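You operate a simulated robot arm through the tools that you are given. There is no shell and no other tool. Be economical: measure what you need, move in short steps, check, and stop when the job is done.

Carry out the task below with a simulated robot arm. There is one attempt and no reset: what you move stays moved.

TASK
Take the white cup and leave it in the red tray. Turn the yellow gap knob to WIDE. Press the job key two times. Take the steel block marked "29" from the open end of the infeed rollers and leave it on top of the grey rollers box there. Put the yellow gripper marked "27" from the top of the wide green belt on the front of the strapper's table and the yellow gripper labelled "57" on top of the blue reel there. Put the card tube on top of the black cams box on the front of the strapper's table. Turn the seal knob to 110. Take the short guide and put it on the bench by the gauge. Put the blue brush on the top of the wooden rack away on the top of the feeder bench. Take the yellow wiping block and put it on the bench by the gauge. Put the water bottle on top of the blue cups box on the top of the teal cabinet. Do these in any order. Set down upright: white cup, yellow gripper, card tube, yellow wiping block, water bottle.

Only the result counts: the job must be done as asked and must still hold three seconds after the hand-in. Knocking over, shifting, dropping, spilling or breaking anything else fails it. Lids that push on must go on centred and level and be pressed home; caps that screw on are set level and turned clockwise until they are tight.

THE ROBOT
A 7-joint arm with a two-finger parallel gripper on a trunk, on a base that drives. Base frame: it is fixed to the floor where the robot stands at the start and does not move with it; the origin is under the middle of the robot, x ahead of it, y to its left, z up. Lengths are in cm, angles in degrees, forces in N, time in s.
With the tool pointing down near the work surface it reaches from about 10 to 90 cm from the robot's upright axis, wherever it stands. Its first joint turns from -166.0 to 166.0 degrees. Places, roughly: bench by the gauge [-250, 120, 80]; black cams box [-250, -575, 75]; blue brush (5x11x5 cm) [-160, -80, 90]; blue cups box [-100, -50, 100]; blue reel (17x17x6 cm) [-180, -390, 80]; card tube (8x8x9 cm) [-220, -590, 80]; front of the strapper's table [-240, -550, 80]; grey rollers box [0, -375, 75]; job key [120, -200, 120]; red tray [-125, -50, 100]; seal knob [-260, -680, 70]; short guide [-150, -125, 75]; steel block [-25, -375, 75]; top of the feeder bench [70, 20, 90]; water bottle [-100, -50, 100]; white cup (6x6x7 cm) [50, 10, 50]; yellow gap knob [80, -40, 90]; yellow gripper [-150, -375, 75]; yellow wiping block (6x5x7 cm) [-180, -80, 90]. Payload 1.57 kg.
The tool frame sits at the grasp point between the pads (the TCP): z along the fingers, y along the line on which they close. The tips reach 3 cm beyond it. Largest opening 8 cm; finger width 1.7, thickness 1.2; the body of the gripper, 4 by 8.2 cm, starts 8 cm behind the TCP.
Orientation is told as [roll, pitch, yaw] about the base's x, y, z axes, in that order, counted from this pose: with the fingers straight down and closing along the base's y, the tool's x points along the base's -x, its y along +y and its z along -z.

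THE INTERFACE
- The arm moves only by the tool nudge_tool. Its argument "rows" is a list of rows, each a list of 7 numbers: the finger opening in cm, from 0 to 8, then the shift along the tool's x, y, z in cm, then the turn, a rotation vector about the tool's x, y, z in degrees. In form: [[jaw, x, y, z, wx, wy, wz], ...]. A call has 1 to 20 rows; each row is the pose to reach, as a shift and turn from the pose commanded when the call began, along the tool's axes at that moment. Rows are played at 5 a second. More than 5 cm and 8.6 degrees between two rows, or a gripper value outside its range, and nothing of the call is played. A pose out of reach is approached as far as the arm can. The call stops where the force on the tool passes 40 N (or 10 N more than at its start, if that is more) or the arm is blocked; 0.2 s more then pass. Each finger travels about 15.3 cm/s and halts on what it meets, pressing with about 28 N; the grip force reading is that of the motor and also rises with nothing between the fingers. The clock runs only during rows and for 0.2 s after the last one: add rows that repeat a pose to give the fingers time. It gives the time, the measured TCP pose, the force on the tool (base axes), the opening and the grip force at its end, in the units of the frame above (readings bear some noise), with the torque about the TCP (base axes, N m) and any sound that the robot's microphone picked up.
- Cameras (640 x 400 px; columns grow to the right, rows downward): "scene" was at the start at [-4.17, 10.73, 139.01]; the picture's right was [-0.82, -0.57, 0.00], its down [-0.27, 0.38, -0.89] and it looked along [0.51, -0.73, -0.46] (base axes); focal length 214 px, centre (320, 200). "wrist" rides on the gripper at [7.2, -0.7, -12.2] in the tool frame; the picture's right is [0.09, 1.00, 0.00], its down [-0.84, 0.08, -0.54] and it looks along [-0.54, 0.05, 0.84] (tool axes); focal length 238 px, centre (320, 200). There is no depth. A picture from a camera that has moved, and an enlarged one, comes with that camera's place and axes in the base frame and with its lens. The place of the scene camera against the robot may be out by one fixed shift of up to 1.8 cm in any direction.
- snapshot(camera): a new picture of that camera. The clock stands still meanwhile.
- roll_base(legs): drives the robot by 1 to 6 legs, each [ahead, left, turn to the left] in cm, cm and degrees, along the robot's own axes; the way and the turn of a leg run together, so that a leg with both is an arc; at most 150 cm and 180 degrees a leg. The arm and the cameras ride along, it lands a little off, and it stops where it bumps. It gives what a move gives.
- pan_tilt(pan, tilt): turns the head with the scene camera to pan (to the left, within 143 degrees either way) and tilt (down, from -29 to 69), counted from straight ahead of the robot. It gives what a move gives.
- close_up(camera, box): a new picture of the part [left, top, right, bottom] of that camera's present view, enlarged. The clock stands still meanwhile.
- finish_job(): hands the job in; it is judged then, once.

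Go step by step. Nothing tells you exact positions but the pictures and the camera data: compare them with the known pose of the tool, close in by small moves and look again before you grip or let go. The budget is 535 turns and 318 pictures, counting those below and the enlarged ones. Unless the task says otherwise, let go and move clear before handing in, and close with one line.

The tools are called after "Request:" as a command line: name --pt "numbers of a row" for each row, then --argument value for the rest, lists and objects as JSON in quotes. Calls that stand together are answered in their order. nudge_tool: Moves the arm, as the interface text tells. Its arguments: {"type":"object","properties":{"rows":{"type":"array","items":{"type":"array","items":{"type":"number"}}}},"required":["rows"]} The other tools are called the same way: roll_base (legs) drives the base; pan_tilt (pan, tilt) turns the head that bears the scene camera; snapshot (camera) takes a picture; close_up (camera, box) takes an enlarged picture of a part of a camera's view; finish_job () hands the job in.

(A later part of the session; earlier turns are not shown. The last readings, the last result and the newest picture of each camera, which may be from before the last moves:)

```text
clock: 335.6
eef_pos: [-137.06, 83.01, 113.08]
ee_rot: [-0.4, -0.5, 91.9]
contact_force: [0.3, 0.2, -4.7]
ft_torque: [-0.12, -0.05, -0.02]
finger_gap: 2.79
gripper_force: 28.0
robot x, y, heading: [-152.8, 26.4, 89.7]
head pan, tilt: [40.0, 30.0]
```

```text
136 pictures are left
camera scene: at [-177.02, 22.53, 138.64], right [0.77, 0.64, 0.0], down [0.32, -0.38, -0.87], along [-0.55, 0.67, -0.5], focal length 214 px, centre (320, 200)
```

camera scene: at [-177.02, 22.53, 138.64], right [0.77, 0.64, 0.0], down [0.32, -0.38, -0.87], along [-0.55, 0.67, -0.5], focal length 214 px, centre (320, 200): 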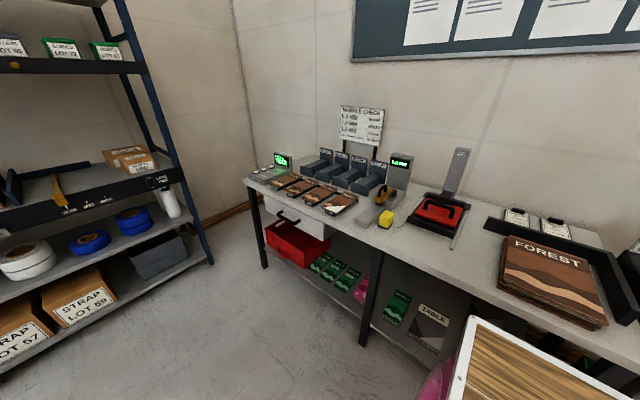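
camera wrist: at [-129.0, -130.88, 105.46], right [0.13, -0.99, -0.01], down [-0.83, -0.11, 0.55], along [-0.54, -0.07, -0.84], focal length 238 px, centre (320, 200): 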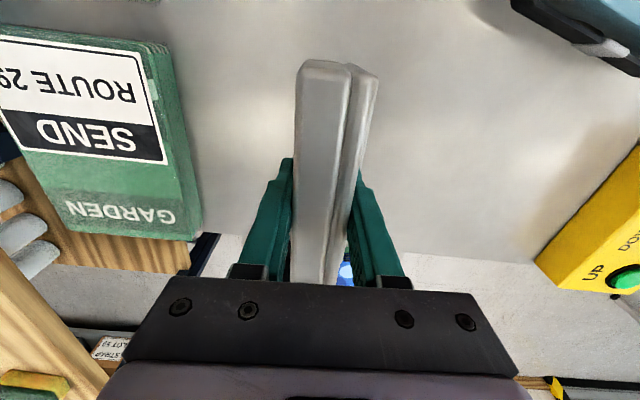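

Request:
close_up --camera "scene" --box '[330, 180, 480, 280]'

Request:
close_up --camera "scene" --box '[230, 130, 410, 250]'

```text
4.00 times, centred on (405, 230) of scene
camera zoom: at [-177.02, 22.53, 138.64], right [0.77, 0.64, 0.0], down [0.32, -0.38, -0.87], along [-0.55, 0.67, -0.5], focal length 858 px, centre (-20, 80)
```

zoom: 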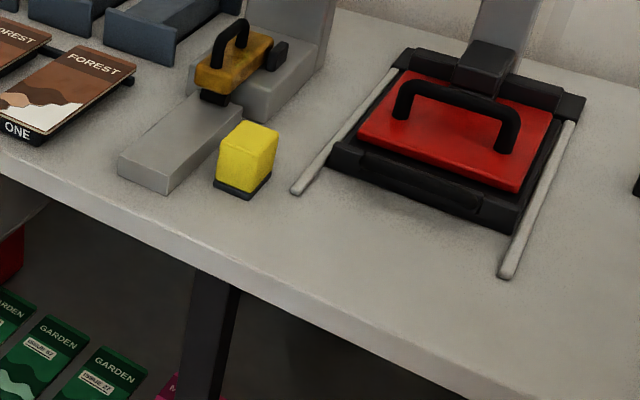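

```text
3.33 times, centred on (320, 190) of scene
camera zoom: at [-177.02, 22.53, 138.64], right [0.77, 0.64, 0.0], down [0.32, -0.38, -0.87], along [-0.55, 0.67, -0.5], focal length 715 px, centre (320, 233)
```

zoom: 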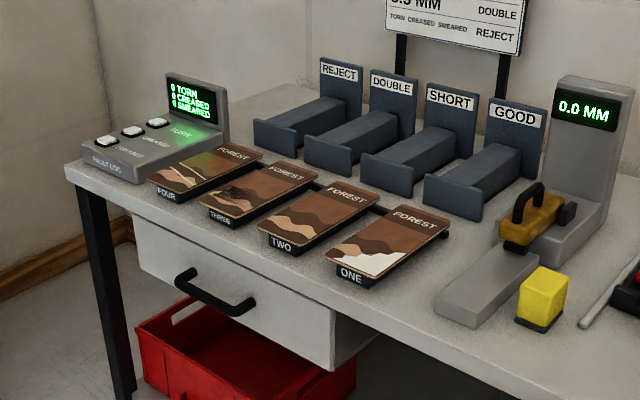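

The bench is one continuous surface. I'll set the guide in the 8.6 cm gap between the last magazine and the gauge plate (x≈-221), lengthwise along y.

Request:
roll_base --legs '[[0, 84, 0]]'

Request:
pan_tilt --pan 0 --tilt 40

Request:
snapshot --camera "scene"

Request:
snapshot --camera "wrist"

```text
clock: 340.1
eef_pos: [-221.39, 83.4, 113.0]
ee_rot: [-0.3, -0.5, 91.8]
contact_force: [0.0, 0.1, -3.8]
ft_torque: [-0.11, -0.05, 0.01]
finger_gap: 2.8
gripper_force: 28.2
robot x, y, heading: [-237.32, 26.47, 89.6]
head pan, tilt: [40.0, 30.0]
```

```text
clock: 341.1
eef_pos: [-221.39, 83.37, 113.05]
ee_rot: [-0.4, -0.5, 91.9]
contact_force: [0.5, 0.1, -3.5]
ft_torque: [-0.12, -0.03, -0.01]
finger_gap: 2.79
gripper_force: 28.2
robot x, y, heading: [-237.27, 26.62, 89.3]
head pan, tilt: [0.0, 40.0]
```

```text
133 pictures are left
camera scene: at [-255.55, 24.55, 137.11], right [1.0, -0.01, 0.0], down [0.0, -0.64, -0.77], along [0.0, 0.77, -0.64], focal length 214 px, centre (320, 200)
```

scene: 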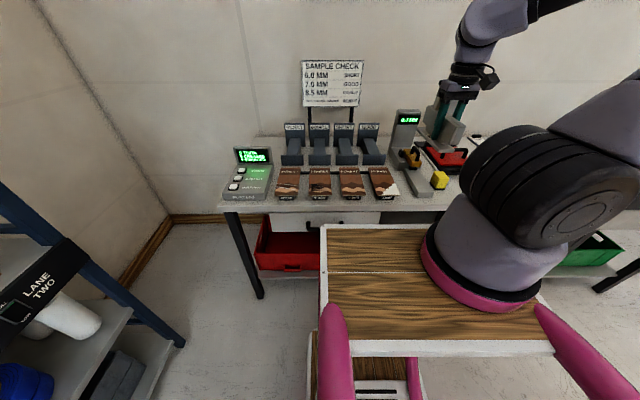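

```text
132 pictures are left
camera wrist: at [-220.71, 75.92, 125.1], right [-0.99, -0.12, -0.01], down [-0.11, 0.83, 0.55], along [-0.06, 0.55, -0.84], focal length 238 px, centre (320, 200)
```

wrist: 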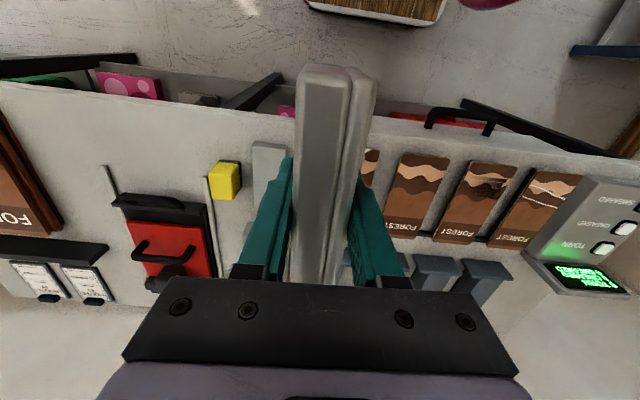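

Request:
nudge_tool --pt "0.5 -4 -0.3 2 0 0 0.6" --pt "0.5 -8 -0.6 4 0 0 1.2" --pt "0.5 -11.5 -0.9 7 0 0 1.9" --pt "0.5 -14.1 -1 10 0 0 1.9" --pt "0.5 -14.1 -1 13 0 0 1.9"

Request:
snapshot --camera "wrist"

Request:
close_up --camera "scene" --box '[340, 90, 480, 210]'

```text
clock: 342.3
eef_pos: [-220.79, 97.62, 100.03]
ee_rot: [-0.4, -0.7, 89.9]
contact_force: [0.2, -0.3, -3.5]
ft_torque: [-0.09, -0.03, 0.04]
finger_gap: 2.8
gripper_force: 27.9
robot x, y, heading: [-237.22, 26.76, 89.6]
head pan, tilt: [0.0, 40.0]
```

```text
131 pictures are left
camera wrist: at [-220.38, 90.18, 112.23], right [-1.0, -0.09, -0.01], down [-0.08, 0.83, 0.55], along [-0.04, 0.55, -0.84], focal length 238 px, centre (320, 200)
```

wrist: 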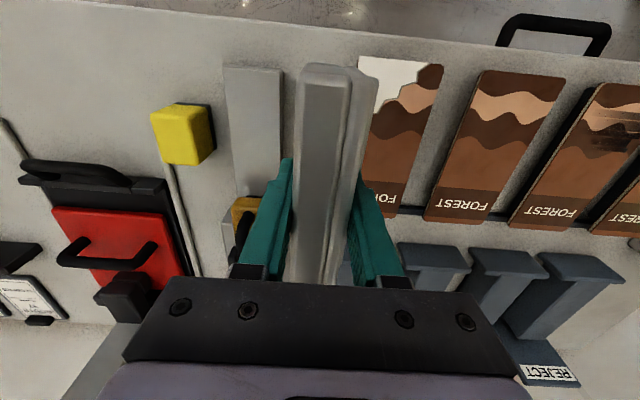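

```text
3.33 times, centred on (410, 150) of scene
camera zoom: at [-255.56, 24.52, 137.1], right [1.0, -0.01, 0.0], down [0.0, -0.64, -0.77], along [0.0, 0.77, -0.64], focal length 715 px, centre (20, 367)
```

zoom: 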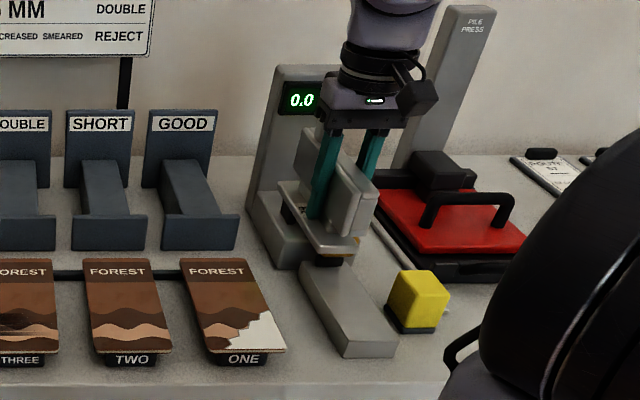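

Aligned with the gap. Lower and feel for contact.

Request:
nudge_tool --pt "0.5 0 0 4 0 0 0" --pt "0.5 0 0 8 0 0 0" --pt "0.5 0 0 10 0 0 0"

Request:
nudge_tool --pt "0.5 0 0 0.5 0 0 0" --pt "0.5 0 0 1 0 0 0"

Request:
snapshot --camera "wrist"

Request:
close_up --camera "scene" --box '[360, 120, 460, 210]'

```text
clock: 343.1
eef_pos: [-220.72, 97.75, 90.27]
ee_rot: [-0.3, -0.6, 90.0]
contact_force: [-1.1, 0.1, -3.9]
ft_torque: [-0.09, 0.0, 0.02]
finger_gap: 2.78
gripper_force: 28.6
robot x, y, heading: [-237.05, 26.46, 89.4]
head pan, tilt: [0.0, 40.0]
```

```text
clock: 343.7
eef_pos: [-220.58, 97.66, 89.12]
ee_rot: [-0.4, -0.6, 89.9]
contact_force: [0.4, -0.3, -4.1]
ft_torque: [-0.13, -0.01, 0.0]
finger_gap: 2.78
gripper_force: 27.8
robot x, y, heading: [-237.15, 26.16, 89.5]
head pan, tilt: [0.0, 40.0]
```

```text
129 pictures are left
camera wrist: at [-220.21, 90.26, 101.29], right [-1.0, -0.09, -0.01], down [-0.08, 0.83, 0.55], along [-0.04, 0.55, -0.84], focal length 238 px, centre (320, 200)
```

wrist: 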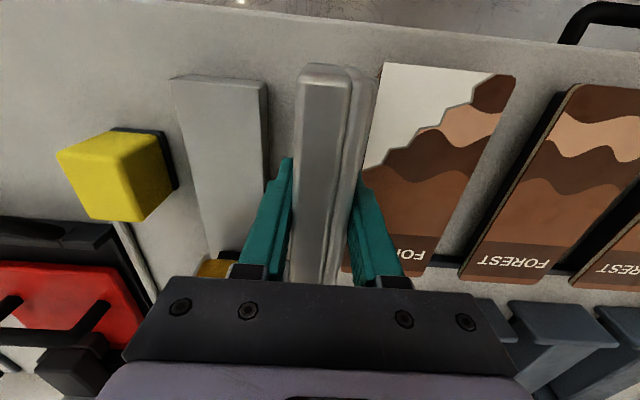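

```text
4.44 times, centred on (410, 165) of scene
camera zoom: at [-255.55, 24.55, 137.1], right [1.0, -0.01, 0.0], down [0.0, -0.64, -0.77], along [0.0, 0.77, -0.64], focal length 953 px, centre (-80, 356)
```

zoom: 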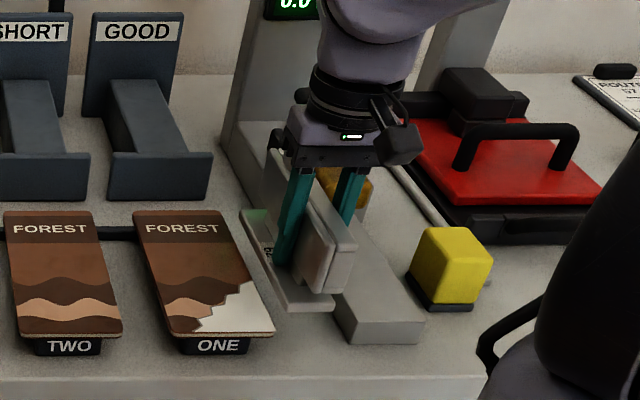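

The guide's base nearly touches the magazine; I'll lift, shift +0.8 cm in x, and check.

Request:
nudge_tool --pt "0.5 0 0 -1 0 0 0" --pt "0.5 0 -0.85 -1 0 0 0" --pt "0.5 0 -0.85 0 0 0 0"

Request:
close_up --camera "wrist" --box '[220, 40, 420, 200]'

Request:
close_up --camera "scene" --box '[375, 150, 455, 210]'

```text
clock: 344.5
eef_pos: [-219.85, 97.64, 89.15]
ee_rot: [-0.4, -0.6, 90.0]
contact_force: [-0.1, -0.6, -4.9]
ft_torque: [-0.13, -0.04, 0.01]
finger_gap: 2.79
gripper_force: 27.8
robot x, y, heading: [-236.91, 26.91, 89.4]
head pan, tilt: [0.0, 40.0]
```

```text
2.50 times, centred on (320, 120) of wrist
camera zoom: at [-219.39, 90.23, 101.3], right [-1.0, -0.09, -0.01], down [-0.08, 0.83, 0.55], along [-0.04, 0.55, -0.84], focal length 596 px, centre (320, 400)
```

zoom: 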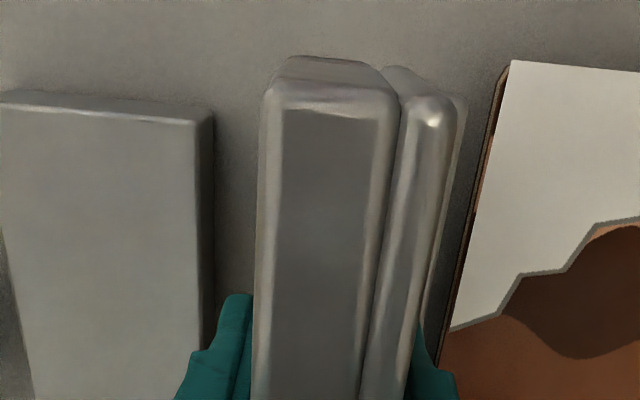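

```text
6.67 times, centred on (415, 180) of scene
camera zoom: at [-255.55, 24.55, 137.1], right [1.0, -0.01, 0.0], down [0.0, -0.64, -0.77], along [0.0, 0.77, -0.64], focal length 1430 px, centre (-313, 333)
```

zoom: 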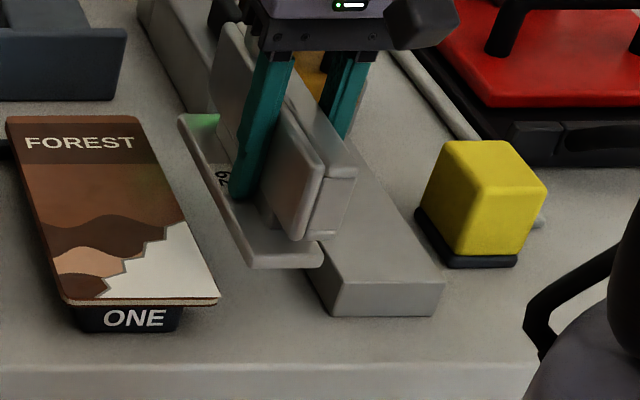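

Request:
nudge_tool --pt "0.5 0 0 0.5 0 0 0" --pt "0.5 0 0 0.9 0 0 0"

Request:
nudge_tool --pt "0.5 0 0 0.5 0 0 0" --pt "0.5 0 0 0.8 0 0 0"

```text
clock: 345.1
eef_pos: [-219.87, 97.66, 88.21]
ee_rot: [-0.4, -0.6, 89.9]
contact_force: [-0.1, -0.2, -4.6]
ft_torque: [-0.11, -0.02, 0.0]
finger_gap: 2.78
gripper_force: 27.4
robot x, y, heading: [-237.25, 26.79, 89.7]
head pan, tilt: [0.0, 40.0]
```

```text
clock: 345.7
eef_pos: [-219.91, 97.72, 87.39]
ee_rot: [-0.4, -0.6, 89.9]
contact_force: [0.1, -0.4, -4.6]
ft_torque: [-0.11, -0.02, 0.04]
finger_gap: 2.79
gripper_force: 28.0
robot x, y, heading: [-237.14, 26.52, 89.5]
head pan, tilt: [0.0, 40.0]
```

Request:
nudge_tool --pt "0.5 0 0 0.4 0 0 0" --pt "0.5 0 0 0.8 0 0 0"

Request:
close_up --camera "scene" --box '[375, 150, 455, 210]'

```text
clock: 346.3
eef_pos: [-219.84, 97.88, 86.61]
ee_rot: [-0.4, -0.5, 89.9]
contact_force: [0.0, 0.6, -4.7]
ft_torque: [-0.15, -0.07, -0.02]
finger_gap: 2.8
gripper_force: 28.2
robot x, y, heading: [-237.0, 26.53, 89.8]
head pan, tilt: [0.0, 40.0]
```

```text
6.67 times, centred on (415, 180) of scene
camera zoom: at [-255.55, 24.55, 137.1], right [1.0, -0.01, 0.0], down [0.0, -0.64, -0.77], along [0.0, 0.77, -0.64], focal length 1430 px, centre (-313, 333)
```

zoom: 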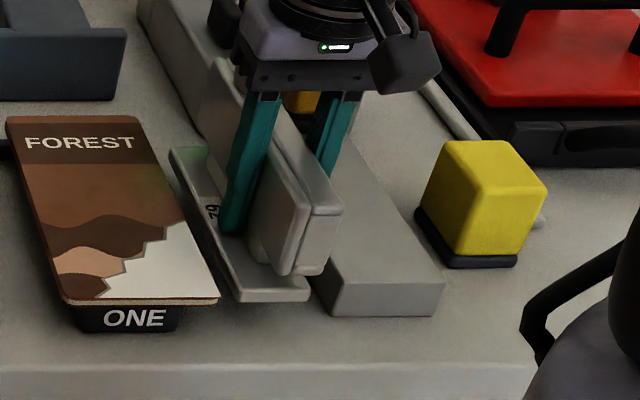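

Request:
nudge_tool --pt "0.5 0 0 0.4 0 0 0" --pt "0.5 0 0 0.8 0 0 0"

Request:
nudge_tool --pt "0.5 0 0 0.4 0 0 0" --pt "0.5 0 0 0.8 0 0 0"

Request:
close_up --camera "scene" --box '[375, 150, 455, 210]'

```text
clock: 346.9
eef_pos: [-219.76, 97.68, 85.87]
ee_rot: [-0.4, -0.5, 89.9]
contact_force: [-0.2, 0.2, -3.8]
ft_torque: [-0.09, -0.02, 0.01]
finger_gap: 2.8
gripper_force: 27.8
robot x, y, heading: [-237.84, 26.98, 89.3]
head pan, tilt: [0.0, 40.0]
```

```text
clock: 347.5
eef_pos: [-219.77, 97.8, 85.03]
ee_rot: [-0.4, -0.6, 89.9]
contact_force: [0.5, -0.1, -5.0]
ft_torque: [-0.14, -0.02, 0.03]
finger_gap: 2.81
gripper_force: 28.2
robot x, y, heading: [-237.16, 26.54, 89.8]
head pan, tilt: [0.0, 40.0]
```

```text
6.67 times, centred on (415, 180) of scene
camera zoom: at [-255.55, 24.55, 137.1], right [1.0, -0.01, 0.0], down [0.0, -0.64, -0.77], along [0.0, 0.77, -0.64], focal length 1430 px, centre (-313, 333)
```

zoom: 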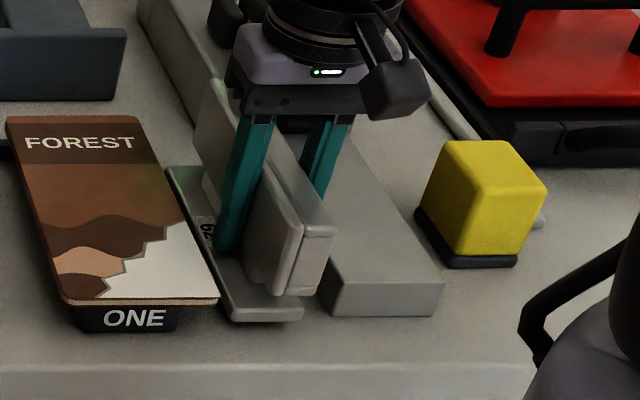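

Request:
nudge_tool --pt "0.5 0 0 0.3 0 0 0" --pt "0.5 0 0 0.6 0 0 0"

Request:
nudge_tool --pt "0.5 0 0 0.3 0 0 0" --pt "0.5 0 0 0.5 0 0 0"

Request:
close_up --camera "scene" --box '[375, 150, 455, 210]'

Request:
close_up --camera "wrist" --box '[220, 40, 420, 200]'

```text
clock: 348.1
eef_pos: [-219.81, 97.7, 84.43]
ee_rot: [-0.5, -0.5, 89.9]
contact_force: [1.1, 0.3, -3.7]
ft_torque: [-0.1, -0.04, 0.03]
finger_gap: 2.77
gripper_force: 27.7
robot x, y, heading: [-237.13, 26.61, 89.2]
head pan, tilt: [0.0, 40.0]
```

```text
clock: 348.7
eef_pos: [-219.83, 97.79, 83.88]
ee_rot: [-0.4, -0.7, 89.9]
contact_force: [4.0, -2.9, 34.1]
ft_torque: [-0.54, 0.96, 0.08]
finger_gap: 2.78
gripper_force: 28.0
robot x, y, heading: [-237.07, 26.69, 89.6]
head pan, tilt: [0.0, 40.0]
```

```text
6.67 times, centred on (415, 180) of scene
camera zoom: at [-255.55, 24.42, 137.1], right [1.0, -0.01, 0.0], down [0.0, -0.64, -0.77], along [0.0, 0.77, -0.64], focal length 1430 px, centre (-313, 333)
```

zoom: 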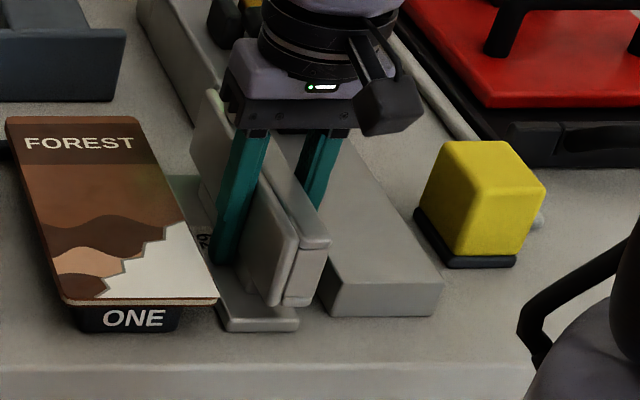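

```text
2.50 times, centred on (320, 120) of wrist
camera zoom: at [-219.37, 90.3, 96.21], right [-1.0, -0.09, -0.01], down [-0.08, 0.83, 0.55], along [-0.04, 0.55, -0.83], focal length 596 px, centre (320, 400)
```

zoom: 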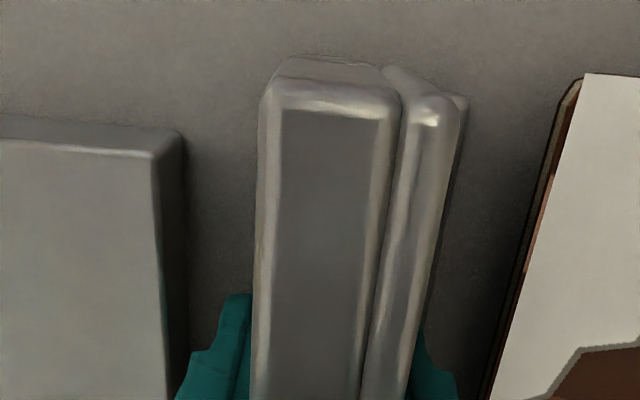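

Contact. Ease off, open just slightly (gauge plate is close) and lift straight up.

Request:
nudge_tool --pt "2 0 0 -0.2 0 0 0" --pt "3.2 0 0 -0.2 0 0 0" --pt "3.6 0 0 -0.2 0 0 0" --pt "3.6 0 0 -0.2 0 0 0" --pt "3.6 0 0 -1.5 0 0 0" --pt "3.6 0 0 -3.5 0 0 0" --pt "3.6 0 0 -7 0 0 0" --pt "3.6 0 0 -11 0 0 0" --pt "4 0 0 -15.5 0 0 0" --pt "4 0 0 -20 0 0 0" --pt "4 0 0 -24.5 0 0 0"

Request:
close_up --camera "scene" --box '[355, 120, 475, 210]'

```text
clock: 351.1
eef_pos: [-220.16, 97.43, 108.43]
ee_rot: [-0.3, -0.5, 90.0]
contact_force: [0.8, -0.1, -0.2]
ft_torque: [-0.03, -0.01, -0.02]
finger_gap: 4.01
gripper_force: 0.1
robot x, y, heading: [-237.1, 26.75, 89.2]
head pan, tilt: [0.0, 40.0]
```

```text
4.44 times, centred on (415, 165) of scene
camera zoom: at [-255.53, 24.57, 137.11], right [1.0, -0.01, 0.0], down [0.0, -0.64, -0.77], along [0.0, 0.77, -0.64], focal length 953 px, centre (-102, 356)
```

zoom: 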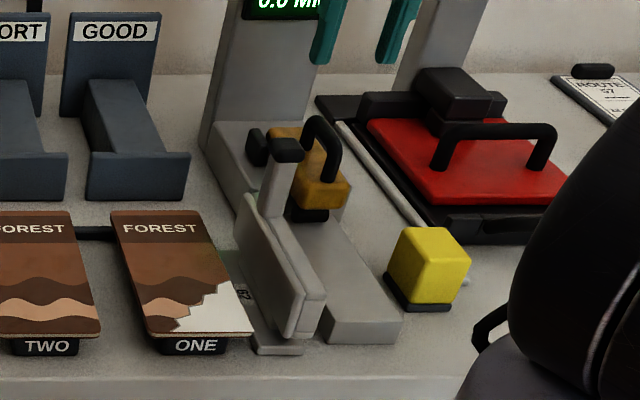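

Guide placed next to the gauge. Now the job key: tuck the arm and drive to the feeder tower's control panel.

Request:
nudge_tool --pt "4 4.5 0 -2 0 0 0" --pt "4 9 0 -4 0 0 0" --pt "4 13.5 0 -5 0 0 0" --pt "4 18 0 -5 0 0 0"

```text
clock: 352.1
eef_pos: [-220.01, 79.45, 113.24]
ee_rot: [-0.5, -0.5, 89.8]
contact_force: [1.0, -0.3, -0.5]
ft_torque: [-0.06, -0.03, -0.01]
finger_gap: 3.99
gripper_force: 0.0
robot x, y, heading: [-237.17, 26.8, 89.6]
head pan, tilt: [0.0, 40.0]
```

Request:
roll_base --legs '[[-4, 0, 0], [0, -150, 0], [0, -85, 0], [-110, 0, 0], [-110, 0, 0], [0, 0, -90]]'

Request:
pan_tilt --pan 0 --tilt 10

Request:
snapshot --camera "scene"

```text
clock: 376.9
eef_pos: [46.82, -179.28, 113.18]
ee_rot: [0.5, -0.3, 40.2]
contact_force: [-25.8, 5.9, 20.9]
ft_torque: [-0.18, -0.05, -0.22]
finger_gap: 2.14
gripper_force: 0.1
robot x, y, heading: [-3.79, -200.59, 39.7]
head pan, tilt: [0.0, 40.0]
stopped in leg 6: the force on the tool passed its limit at 53 N (the readings are from after the stop); the commanded pose is now the measured one
```

```text
clock: 377.9
eef_pos: [46.99, -179.49, 113.16]
ee_rot: [0.4, -0.2, 40.2]
contact_force: [-33.6, 3.6, 9.7]
ft_torque: [-0.03, 0.58, -0.28]
finger_gap: 1.85
gripper_force: 0.1
robot x, y, heading: [-3.57, -200.55, 39.8]
head pan, tilt: [0.0, 10.0]
```

```text
120 pictures are left
camera scene: at [-15.94, -187.23, 141.85], right [0.64, -0.77, 0.0], down [-0.13, -0.11, -0.98], along [0.76, 0.63, -0.17], focal length 214 px, centre (320, 200)
```

scene: 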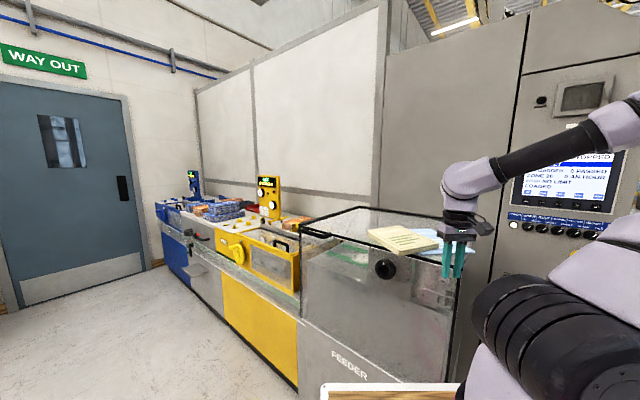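

The hand touched the feeder's glass cover while turning. Turn back a little to release, then back off.

Request:
roll_base --legs '[[0, 0, 8]]'

Request:
snapshot --camera "scene"

```text
clock: 378.6
eef_pos: [46.62, -178.93, 113.03]
ee_rot: [0.3, 0.2, 40.9]
contact_force: [-13.1, 0.2, 10.3]
ft_torque: [-0.15, -0.06, -0.2]
finger_gap: 3.2
gripper_force: 0.1
robot x, y, heading: [-3.84, -200.36, 40.5]
head pan, tilt: [0.0, 10.0]
stopped in leg 1: the force on the tool passed its limit at 56 N (the readings are from after the stop); the commanded pose is now the measured one
```

```text
119 pictures are left
camera scene: at [-16.1, -187.46, 141.87], right [0.65, -0.76, 0.0], down [-0.13, -0.11, -0.98], along [0.75, 0.64, -0.17], focal length 214 px, centre (320, 200)
```

scene: 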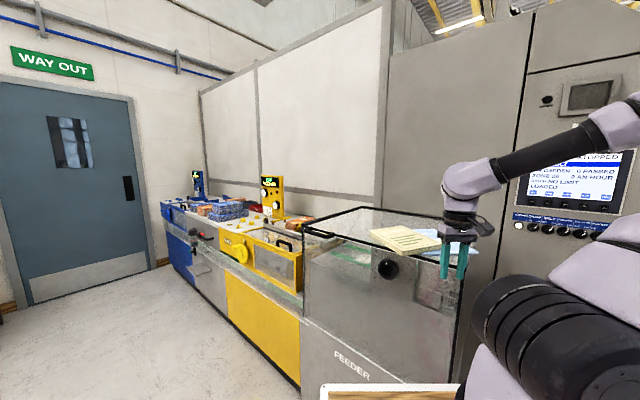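

Request:
nudge_tool --pt "4 0.5 0.5 -0.5 0 0 0" --pt "4 1.5 1 -1 0 0 0" --pt "4 3 2 -1.5 0 0 0" --pt "4 6 2.5 -2 0 0 0"

Request:
snapshot --camera "wrist"

```text
clock: 379.6
eef_pos: [40.84, -180.57, 115.43]
ee_rot: [0.2, 0.3, 40.8]
contact_force: [-0.1, 0.4, 1.7]
ft_torque: [-0.01, -0.02, 0.03]
finger_gap: 4.01
gripper_force: 0.0
out of reach, approached as far as the arm can: row 4
robot x, y, heading: [-3.87, -200.54, 40.7]
head pan, tilt: [0.0, 10.0]
```

```text
118 pictures are left
camera wrist: at [35.84, -186.05, 127.67], right [-0.72, 0.69, 0.01], down [0.59, 0.61, 0.54], along [0.37, 0.39, -0.84], focal length 238 px, centre (320, 200)
```

wrist: 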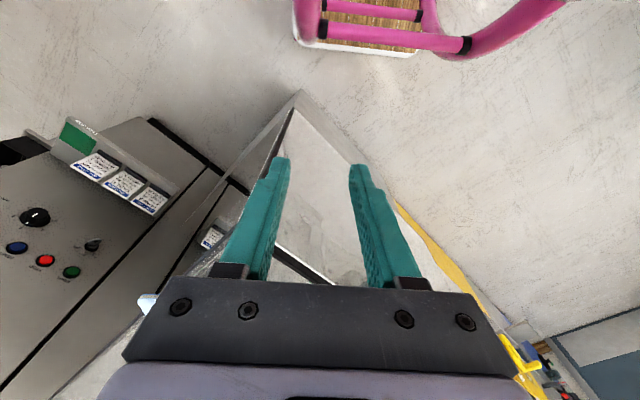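

Request:
nudge_tool --pt "4 0 0 -4 0 0 0" --pt "4 0 0 -8 0 0 0" --pt "4 0 0 -12 0 0 0" --pt "4 0 0 -16 0 0 0"

Request:
close_up --camera "scene" --box '[490, 70, 640, 260]'

```text
clock: 380.6
eef_pos: [40.83, -180.68, 118.38]
ee_rot: [0.3, 0.1, 40.8]
contact_force: [-0.4, 0.0, 0.1]
ft_torque: [-0.01, -0.02, 0.01]
finger_gap: 4.01
gripper_force: 0.0
out of reach, approached as far as the arm can: row 1, 2, 3, 4
robot x, y, heading: [-3.74, -200.74, 40.9]
head pan, tilt: [0.0, 10.0]
```

```text
2.11 times, centred on (565, 165) of scene
camera zoom: at [-16.0, -187.45, 141.87], right [0.65, -0.76, 0.0], down [-0.13, -0.11, -0.98], along [0.75, 0.64, -0.17], focal length 452 px, centre (-196, 274)
```

zoom: 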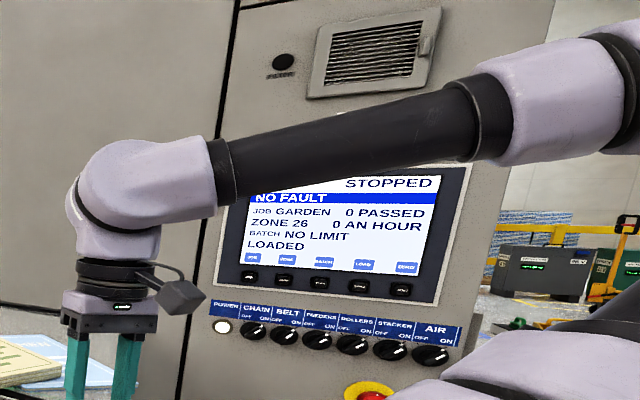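

The keys are the black ones under the screen; JOB is the leftmost, about (120,-198,124). Back away first, then face the tower.

Request:
roll_base --legs '[[-32, 0, 0], [0, 0, -40.8]]'

Request:
nudge_tool --pt "0 -3 0 -2 0 -3 0" --pt "0 -6 0 -5 0 -6 0" --pt "0 -8 0 -9 0 -10 0" --pt "0 -9 0 -13 0 -15 0" --pt "0 -10 0 -17 0 -20 0"

Request:
snapshot --camera "scene"

```text
clock: 384.7
eef_pos: [18.57, -235.95, 118.38]
ee_rot: [0.3, 0.1, -0.5]
contact_force: [-1.0, 0.1, 1.1]
ft_torque: [-0.01, -0.01, -0.02]
finger_gap: 4.0
gripper_force: 0.0
robot x, y, heading: [-28.26, -221.81, -0.9]
head pan, tilt: [0.0, 10.0]
```

```text
clock: 385.9
eef_pos: [28.8, -236.28, 135.45]
ee_rot: [0.3, -20.0, -0.5]
contact_force: [-0.2, -1.2, 0.3]
ft_torque: [0.02, 0.02, 0.03]
finger_gap: 0.0
gripper_force: 21.6
robot x, y, heading: [-27.87, -221.51, -0.5]
head pan, tilt: [0.0, 10.0]
```

```text
116 pictures are left
camera scene: at [-27.84, -203.24, 141.88], right [-0.01, -1.0, 0.0], down [-0.17, 0.0, -0.98], along [0.98, -0.01, -0.17], focal length 214 px, centre (320, 200)
```

scene: 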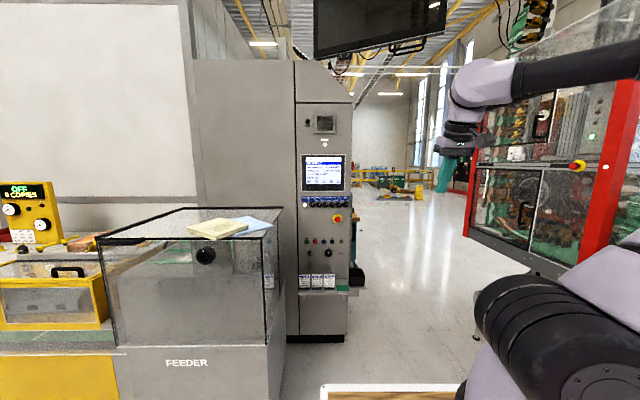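

Request:
close_up --camera "scene" --box '[290, 145, 360, 225]'

```text
5.00 times, centred on (325, 185) of scene
camera zoom: at [-27.84, -203.24, 141.88], right [-0.01, -1.0, 0.0], down [-0.17, 0.0, -0.98], along [0.98, -0.01, -0.17], focal length 1072 px, centre (295, 275)
```

zoom: 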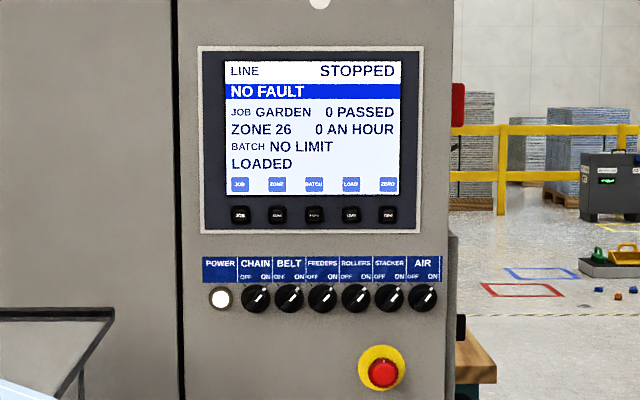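

JOB key is at about (114,-197.5,124). Drive to a station in front of the tower, beside the glass box.

Request:
roll_base --legs '[[50, -8, 0]]'

Request:
snapshot --camera "scene"

Request:
snapshot --camera "wrist"

```text
clock: 388.9
eef_pos: [79.08, -244.67, 135.31]
ee_rot: [0.3, -20.0, -0.4]
contact_force: [-0.2, 0.0, 0.6]
ft_torque: [0.02, -0.02, 0.02]
finger_gap: 0.0
gripper_force: 21.3
robot x, y, heading: [22.12, -230.09, -0.6]
head pan, tilt: [0.0, 10.0]
```

```text
114 pictures are left
camera scene: at [22.41, -211.84, 141.87], right [-0.01, -1.0, 0.0], down [-0.17, 0.0, -0.98], along [0.98, -0.01, -0.17], focal length 214 px, centre (320, 200)
```

scene: 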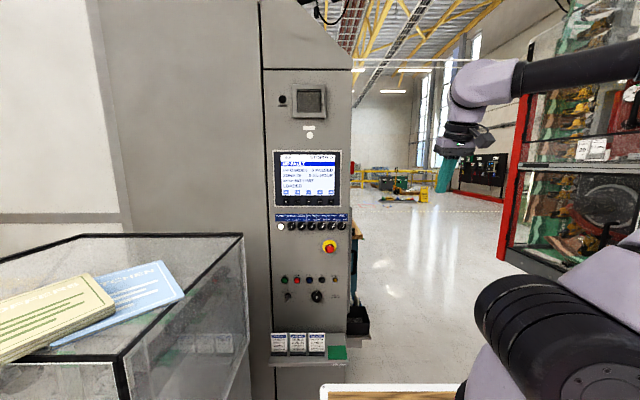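

```text
113 pictures are left
camera wrist: at [68.07, -245.46, 144.43], right [-0.08, 1.0, -0.03], down [0.6, 0.07, 0.8], along [0.79, 0.05, -0.61], focal length 238 px, centre (320, 200)
```

wrist: 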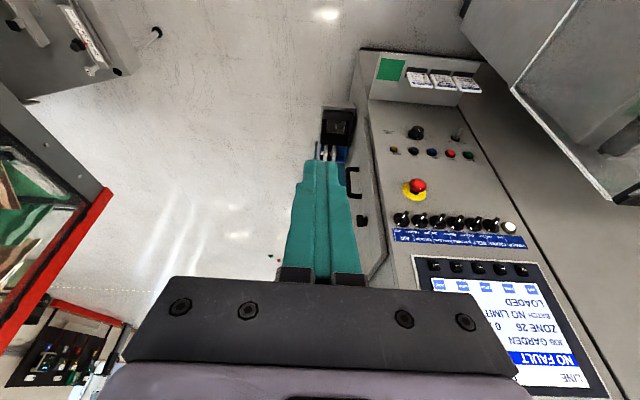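

Request:
nudge_tool --pt "0 -1.8 3.9 1.5 0 -3.3 0" --pt "0 -3.5 7.9 3 0 -6.7 0" --pt "0 -5.3 11.8 4.5 0 -10 0" --pt "0 -7.1 15.8 6 0 -13.3 0" --pt "0 -8.8 19.7 7.5 0 -16.7 0" --pt "0 -10.6 23.7 8.9 0 -20 0" --pt "0 -12.4 27.6 10.4 0 -23.3 0" --pt "0 -14.1 31.5 11.9 0 -26.7 0" --pt "0 -15.9 35.5 13.4 0 -30 0" --pt "0 -17.7 39.4 14.9 0 -33.3 0" --pt "0 -19.4 43.4 16.4 0 -36.7 0" --pt "0 -21.2 47.3 17.9 0 -40 0"

Request:
snapshot --camera "wrist"

Request:
close_up --camera "scene" --box '[240, 130, 380, 270]'

```text
clock: 391.4
eef_pos: [105.35, -197.44, 126.25]
ee_rot: [0.7, -60.0, -1.0]
contact_force: [-1.1, 0.3, -0.3]
ft_torque: [0.03, 0.04, 0.04]
finger_gap: 0.0
gripper_force: 21.4
robot x, y, heading: [22.11, -229.63, -0.5]
head pan, tilt: [0.0, 10.0]
```

```text
112 pictures are left
camera wrist: at [91.08, -198.21, 125.99], right [-0.04, 1.0, -0.07], down [-0.05, 0.07, 1.0], along [1.0, 0.04, 0.05], focal length 238 px, centre (320, 200)
```

wrist: 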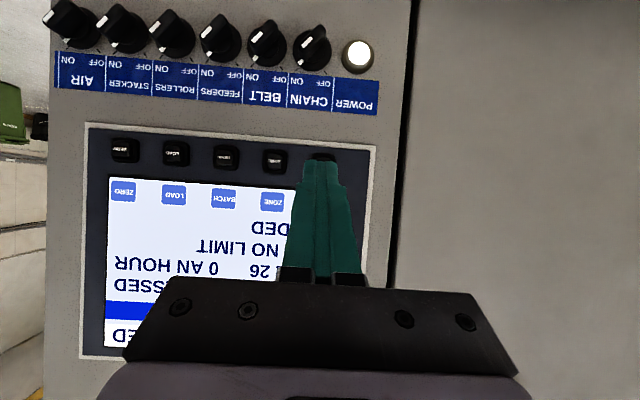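

```text
2.86 times, centred on (310, 200) of scene
camera zoom: at [22.37, -211.89, 141.88], right [-0.01, -1.0, 0.0], down [-0.17, 0.0, -0.98], along [0.98, -0.01, -0.17], focal length 613 px, centre (349, 200)
```

zoom: 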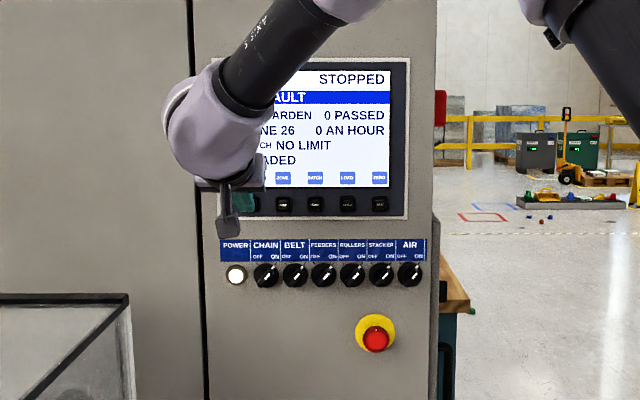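

Tip is right in front of JOB. Lower 1.5 cm and approach.

Request:
nudge_tool --pt "0 1.35 0 0.8 0 0 0" --pt "0 0.1 0 2.97 0 0 0" --pt "0 -0.65 0 4.26 0 0 0" --pt "0 -0.9 0 4.7 0 0 0" --pt "0 -0.9 0 4.7 0 0 0"

Request:
snapshot --camera "wrist"

```text
clock: 392.6
eef_pos: [109.89, -197.48, 124.59]
ee_rot: [0.4, -59.8, -0.7]
contact_force: [-0.4, 0.7, 0.4]
ft_torque: [-0.02, 0.01, 0.02]
finger_gap: 0.0
gripper_force: 20.5
robot x, y, heading: [22.46, -229.96, -0.5]
head pan, tilt: [0.0, 10.0]
```

```text
110 pictures are left
camera wrist: at [95.59, -198.2, 124.37], right [-0.04, 1.0, -0.08], down [-0.05, 0.07, 1.0], along [1.0, 0.04, 0.05], focal length 238 px, centre (320, 200)
```

wrist: 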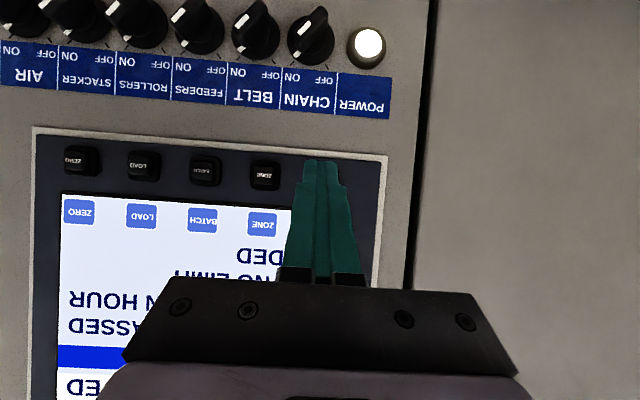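

Request:
nudge_tool --pt "0 -0.25 0 0.43 0 0 0" --pt "0 -0.4 0 0.69 0 0 0"

Request:
nudge_tool --pt "0 -0.1 0 0.17 0 0 0" --pt "0 -0.2 0 0.35 0 0 0"

```text
clock: 393.2
eef_pos: [110.62, -197.44, 124.45]
ee_rot: [0.6, -59.8, -0.7]
contact_force: [0.4, 0.0, -0.4]
ft_torque: [-0.04, 0.02, 0.0]
finger_gap: 0.0
gripper_force: 21.2
robot x, y, heading: [22.24, -229.92, -0.4]
head pan, tilt: [0.0, 10.0]
```

```text
clock: 393.9
eef_pos: [111.11, -197.39, 124.53]
ee_rot: [0.5, -59.8, -0.7]
contact_force: [0.2, -0.8, -0.3]
ft_torque: [0.02, 0.04, 0.05]
finger_gap: 0.01
gripper_force: 21.3
robot x, y, heading: [22.66, -229.99, -0.6]
head pan, tilt: [0.0, 10.0]
```

Request:
nudge_tool --pt "0 -0.1 0 0.17 0 0 0" --pt "0 -0.2 0 0.35 0 0 0"

Request:
nudge_tool --pt "0 -0.1 0 0.17 0 0 0" --pt "0 -0.2 0 0.35 0 0 0"

Request:
close_up --camera "scene" --box '[260, 140, 360, 220]'

```text
clock: 394.4
eef_pos: [111.49, -197.41, 124.52]
ee_rot: [0.5, -59.9, -0.7]
contact_force: [0.3, 0.7, -0.3]
ft_torque: [0.02, 0.0, 0.01]
finger_gap: 0.0
gripper_force: 21.4
robot x, y, heading: [22.31, -230.34, -0.5]
head pan, tilt: [0.0, 10.0]
```

```text
clock: 395.1
eef_pos: [111.92, -197.5, 124.5]
ee_rot: [0.5, -59.9, -0.7]
contact_force: [0.9, 0.2, 0.2]
ft_torque: [-0.02, 0.0, -0.02]
finger_gap: 0.03
gripper_force: 21.5
robot x, y, heading: [22.52, -230.04, -0.2]
head pan, tilt: [0.0, 10.0]
```

```text
5.00 times, centred on (310, 180) of scene
camera zoom: at [22.4, -211.82, 141.87], right [-0.01, -1.0, 0.0], down [-0.17, 0.0, -0.98], along [0.98, -0.01, -0.17], focal length 1072 px, centre (370, 300)
```

zoom: 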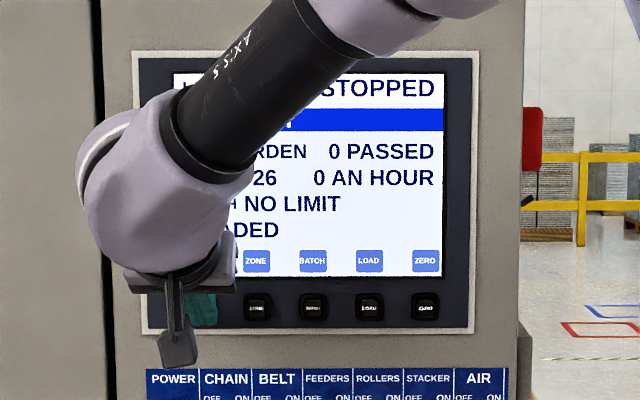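

Request:
nudge_tool --pt "0 -0.12 0 0.22 0 0 0" --pt "0 -0.25 0 0.43 0 0 0"

Request:
nudge_tool --pt "0 -0.12 0 0.22 0 0 0" --pt "0 -0.25 0 0.43 0 0 0"

Request:
close_up --camera "scene" --box '[260, 140, 360, 220]'

```text
clock: 395.6
eef_pos: [112.37, -197.39, 124.44]
ee_rot: [0.5, -59.9, -0.8]
contact_force: [0.7, 0.6, 1.1]
ft_torque: [-0.01, -0.01, 0.0]
finger_gap: 0.02
gripper_force: 21.6
robot x, y, heading: [22.42, -229.84, -0.3]
head pan, tilt: [0.0, 10.0]
```

```text
clock: 396.2
eef_pos: [112.73, -197.44, 124.54]
ee_rot: [0.6, -59.9, -0.7]
contact_force: [-10.4, -3.3, 2.5]
ft_torque: [-0.07, 0.05, -0.07]
finger_gap: 0.0
gripper_force: 21.5
robot x, y, heading: [22.06, -229.85, -0.4]
head pan, tilt: [0.0, 10.0]
heard: click
```

```text
5.00 times, centred on (310, 180) of scene
camera zoom: at [22.34, -211.84, 141.87], right [-0.01, -1.0, 0.0], down [-0.17, 0.0, -0.98], along [0.98, -0.01, -0.17], focal length 1072 px, centre (370, 300)
```

zoom: 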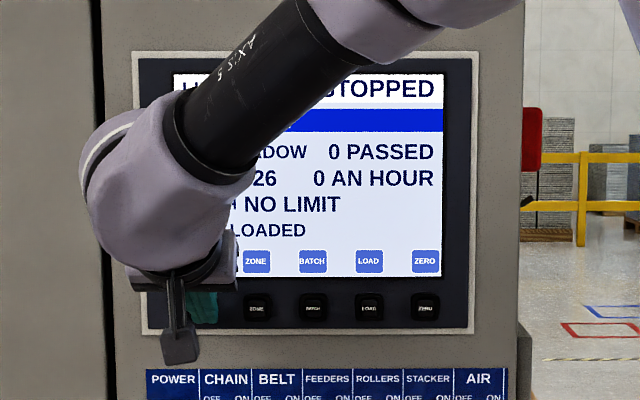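

One click — the job changed. Release and press once more.

Request:
nudge_tool --pt "0 0.4 0 -0.7 0 0 0" --pt "0 0.75 0 -1.3 0 0 0" --pt "0 0.75 0 -1.3 0 0 0"

Request:
nudge_tool --pt "0 -0.4 0 0.7 0 0 0" --pt "0 -0.6 0 1.05 0 0 0" --pt "0 -0.75 0 1.3 0 0 0" --pt "0 -0.75 0 1.3 0 0 0"

Request:
close_up --camera "scene" --box '[260, 140, 360, 220]'

```text
clock: 397.1
eef_pos: [111.4, -197.52, 124.53]
ee_rot: [0.5, -59.9, -0.7]
contact_force: [-0.2, 0.0, -0.7]
ft_torque: [-0.02, 0.0, 0.01]
finger_gap: 0.0
gripper_force: 21.1
robot x, y, heading: [22.07, -230.1, -0.3]
head pan, tilt: [0.0, 10.0]
```

```text
clock: 398.1
eef_pos: [112.74, -197.62, 124.49]
ee_rot: [0.5, -59.9, -0.8]
contact_force: [-10.5, -3.6, 0.0]
ft_torque: [-0.08, 0.02, -0.1]
finger_gap: 0.0
gripper_force: 21.1
robot x, y, heading: [22.42, -230.01, -0.4]
head pan, tilt: [0.0, 10.0]
heard: click
```

```text
5.00 times, centred on (310, 180) of scene
camera zoom: at [22.34, -211.85, 141.87], right [-0.01, -1.0, 0.0], down [-0.17, 0.0, -0.98], along [0.98, -0.01, -0.17], focal length 1072 px, centre (370, 300)
```

zoom: 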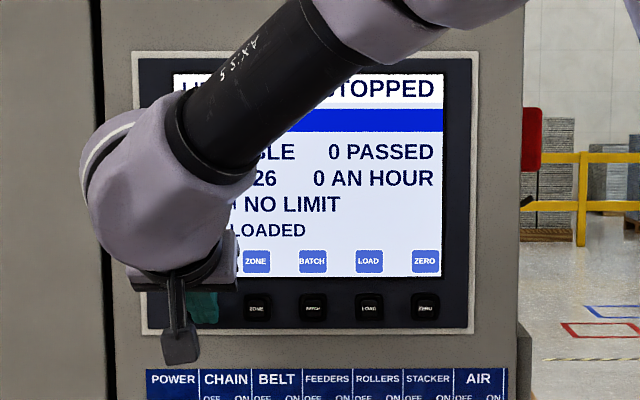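

Two presses done. Withdraw and tuck the arm.

Request:
nudge_tool --pt "0 1 0 -1.7 0 0 0" --pt "0 3 0 -5.2 0 0 0" --pt "0 4 -4.5 -7 0 0 0" --pt "0 4 -9 -8 0 4 0" --pt "0 4 -13.5 -9 0 8 0" --pt "0 4 -18 -10 0 12 0" --pt "0 4 -22.5 -11 0 16 0" --pt "0 4 -27 -12 0 20 0" --pt "0 4 -31.5 -13 0 24 0" --pt "0 4 -36 -14 0 28 0" --pt "0 4 -40 -16 0 32 0" --pt "0 4 -44 -18 0 36 0" --pt "0 4 -47 -21 0 40 0"

Request:
pan_tilt --pan -90 --tilt 25

Request:
snapshot --camera "scene"

```text
clock: 400.9
eef_pos: [92.6, -243.99, 131.38]
ee_rot: [0.0, -19.9, 0.0]
contact_force: [0.0, 1.9, -0.3]
ft_torque: [-0.16, 0.04, -0.09]
finger_gap: 0.01
gripper_force: 21.3
robot x, y, heading: [22.27, -229.98, -0.7]
head pan, tilt: [0.0, 10.0]
```

```text
clock: 402.5
eef_pos: [92.58, -244.29, 131.17]
ee_rot: [0.2, -19.9, -0.3]
contact_force: [-0.5, 0.3, 0.4]
ft_torque: [-0.01, 0.0, -0.01]
finger_gap: 0.0
gripper_force: 21.3
robot x, y, heading: [22.19, -230.18, -0.4]
head pan, tilt: [-90.0, 25.0]
```

```text
106 pictures are left
camera scene: at [13.03, -220.96, 139.44], right [-1.0, 0.01, 0.0], down [0.0, 0.42, -0.91], along [-0.01, -0.91, -0.42], focal length 214 px, centre (320, 200)
```

scene: 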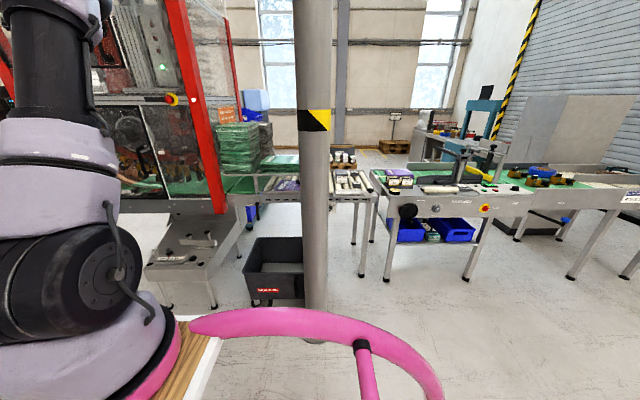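

Request:
close_up --camera "scene" --box '[240, 130, 480, 280]'

```text
2.67 times, centred on (360, 205) of scene
camera zoom: at [13.03, -220.96, 139.44], right [-1.0, 0.01, 0.0], down [0.0, 0.42, -0.91], along [-0.01, -0.91, -0.42], focal length 572 px, centre (213, 187)
```

zoom: 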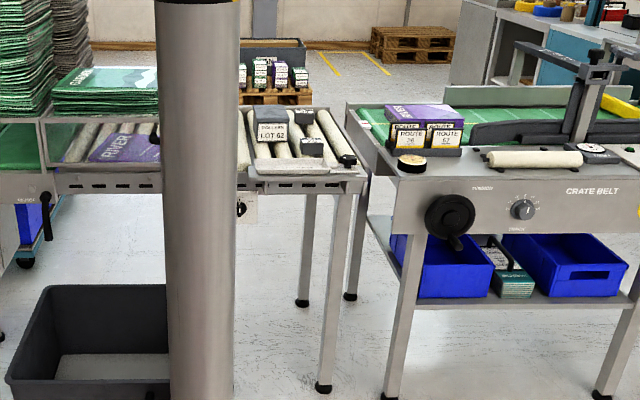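

Request:
nudge_tool --pt "0 4.5 0 -1.7 0 0 0" --pt "0 9 0 -3.4 0 5 0" --pt "0 13.5 0 -4 0 10 0" --pt "0 17 0 -4 0 15 0" --pt "0 17 0 -2 0 20 0"

Request:
roll_base --legs '[[-62, 0, 0], [0, 0, -90]]'

```text
clock: 403.7
eef_pos: [82.47, -243.19, 123.6]
ee_rot: [0.2, -1.1, -0.7]
contact_force: [-2.2, -0.6, 1.1]
ft_torque: [-0.02, -0.27, 0.01]
finger_gap: 0.0
gripper_force: 21.2
out of reach, approached as far as the arm can: row 3, 4, 5
robot x, y, heading: [22.46, -230.01, -0.3]
head pan, tilt: [-90.0, 25.0]
```

```text
clock: 411.0
eef_pos: [-53.87, -289.59, 123.59]
ee_rot: [0.4, -1.1, -91.4]
contact_force: [-0.5, 0.6, -0.8]
ft_torque: [0.0, -0.01, -0.03]
finger_gap: 0.0
gripper_force: 21.6
robot x, y, heading: [-39.79, -229.5, -91.2]
head pan, tilt: [-90.0, 25.0]
```

Request:
roll_base --legs '[[0, 0, 1.2], [80, 0, 0]]'

Request:
pan_tilt --pan 10 --tilt 40

Request:
snapshot --camera "scene"

Request:
snapshot --camera "wrist"

```text
clock: 415.7
eef_pos: [-52.4, -369.48, 123.5]
ee_rot: [0.3, -1.0, -90.0]
contact_force: [1.2, -0.1, 0.2]
ft_torque: [0.0, -0.02, 0.01]
finger_gap: 0.01
gripper_force: 21.6
robot x, y, heading: [-39.78, -309.01, -89.8]
head pan, tilt: [-90.0, 25.0]
stopped in leg 2: the robot was blocked; the commanded pose is now the measured one
```

```text
clock: 417.4
eef_pos: [-52.41, -369.58, 123.42]
ee_rot: [0.3, -1.0, -90.0]
contact_force: [0.5, 0.5, 0.3]
ft_torque: [0.01, -0.03, 0.0]
finger_gap: 0.02
gripper_force: 21.5
robot x, y, heading: [-39.66, -308.94, -89.8]
head pan, tilt: [10.0, 40.0]
```

```text
104 pictures are left
camera scene: at [-18.77, -307.98, 137.1], right [-0.98, -0.17, 0.0], down [-0.11, 0.63, -0.77], along [0.13, -0.75, -0.64], focal length 214 px, centre (320, 200)
```

scene: 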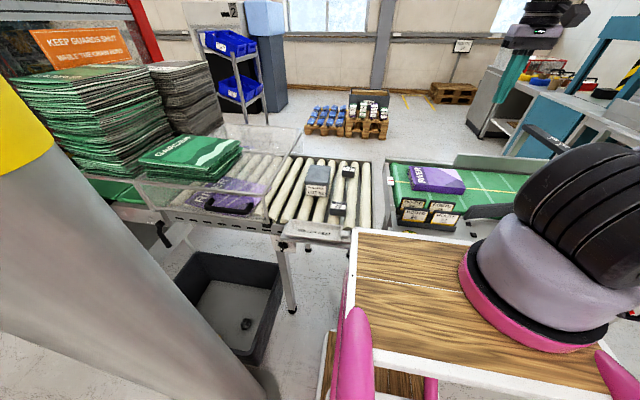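

```text
103 pictures are left
camera wrist: at [-53.23, -362.24, 135.54], right [1.0, 0.09, 0.0], down [0.07, -0.83, 0.56], along [0.05, -0.55, -0.83], focal length 238 px, centre (320, 200)
```

wrist: 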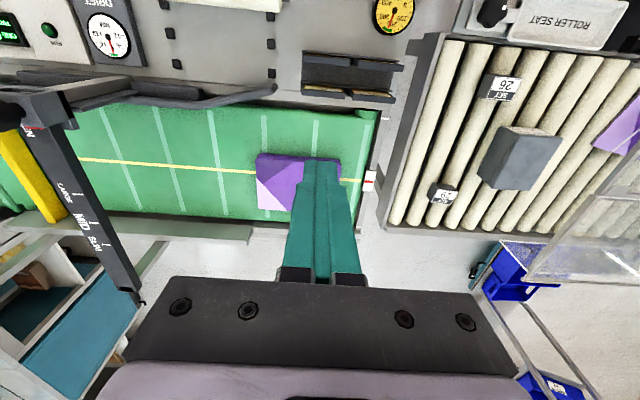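

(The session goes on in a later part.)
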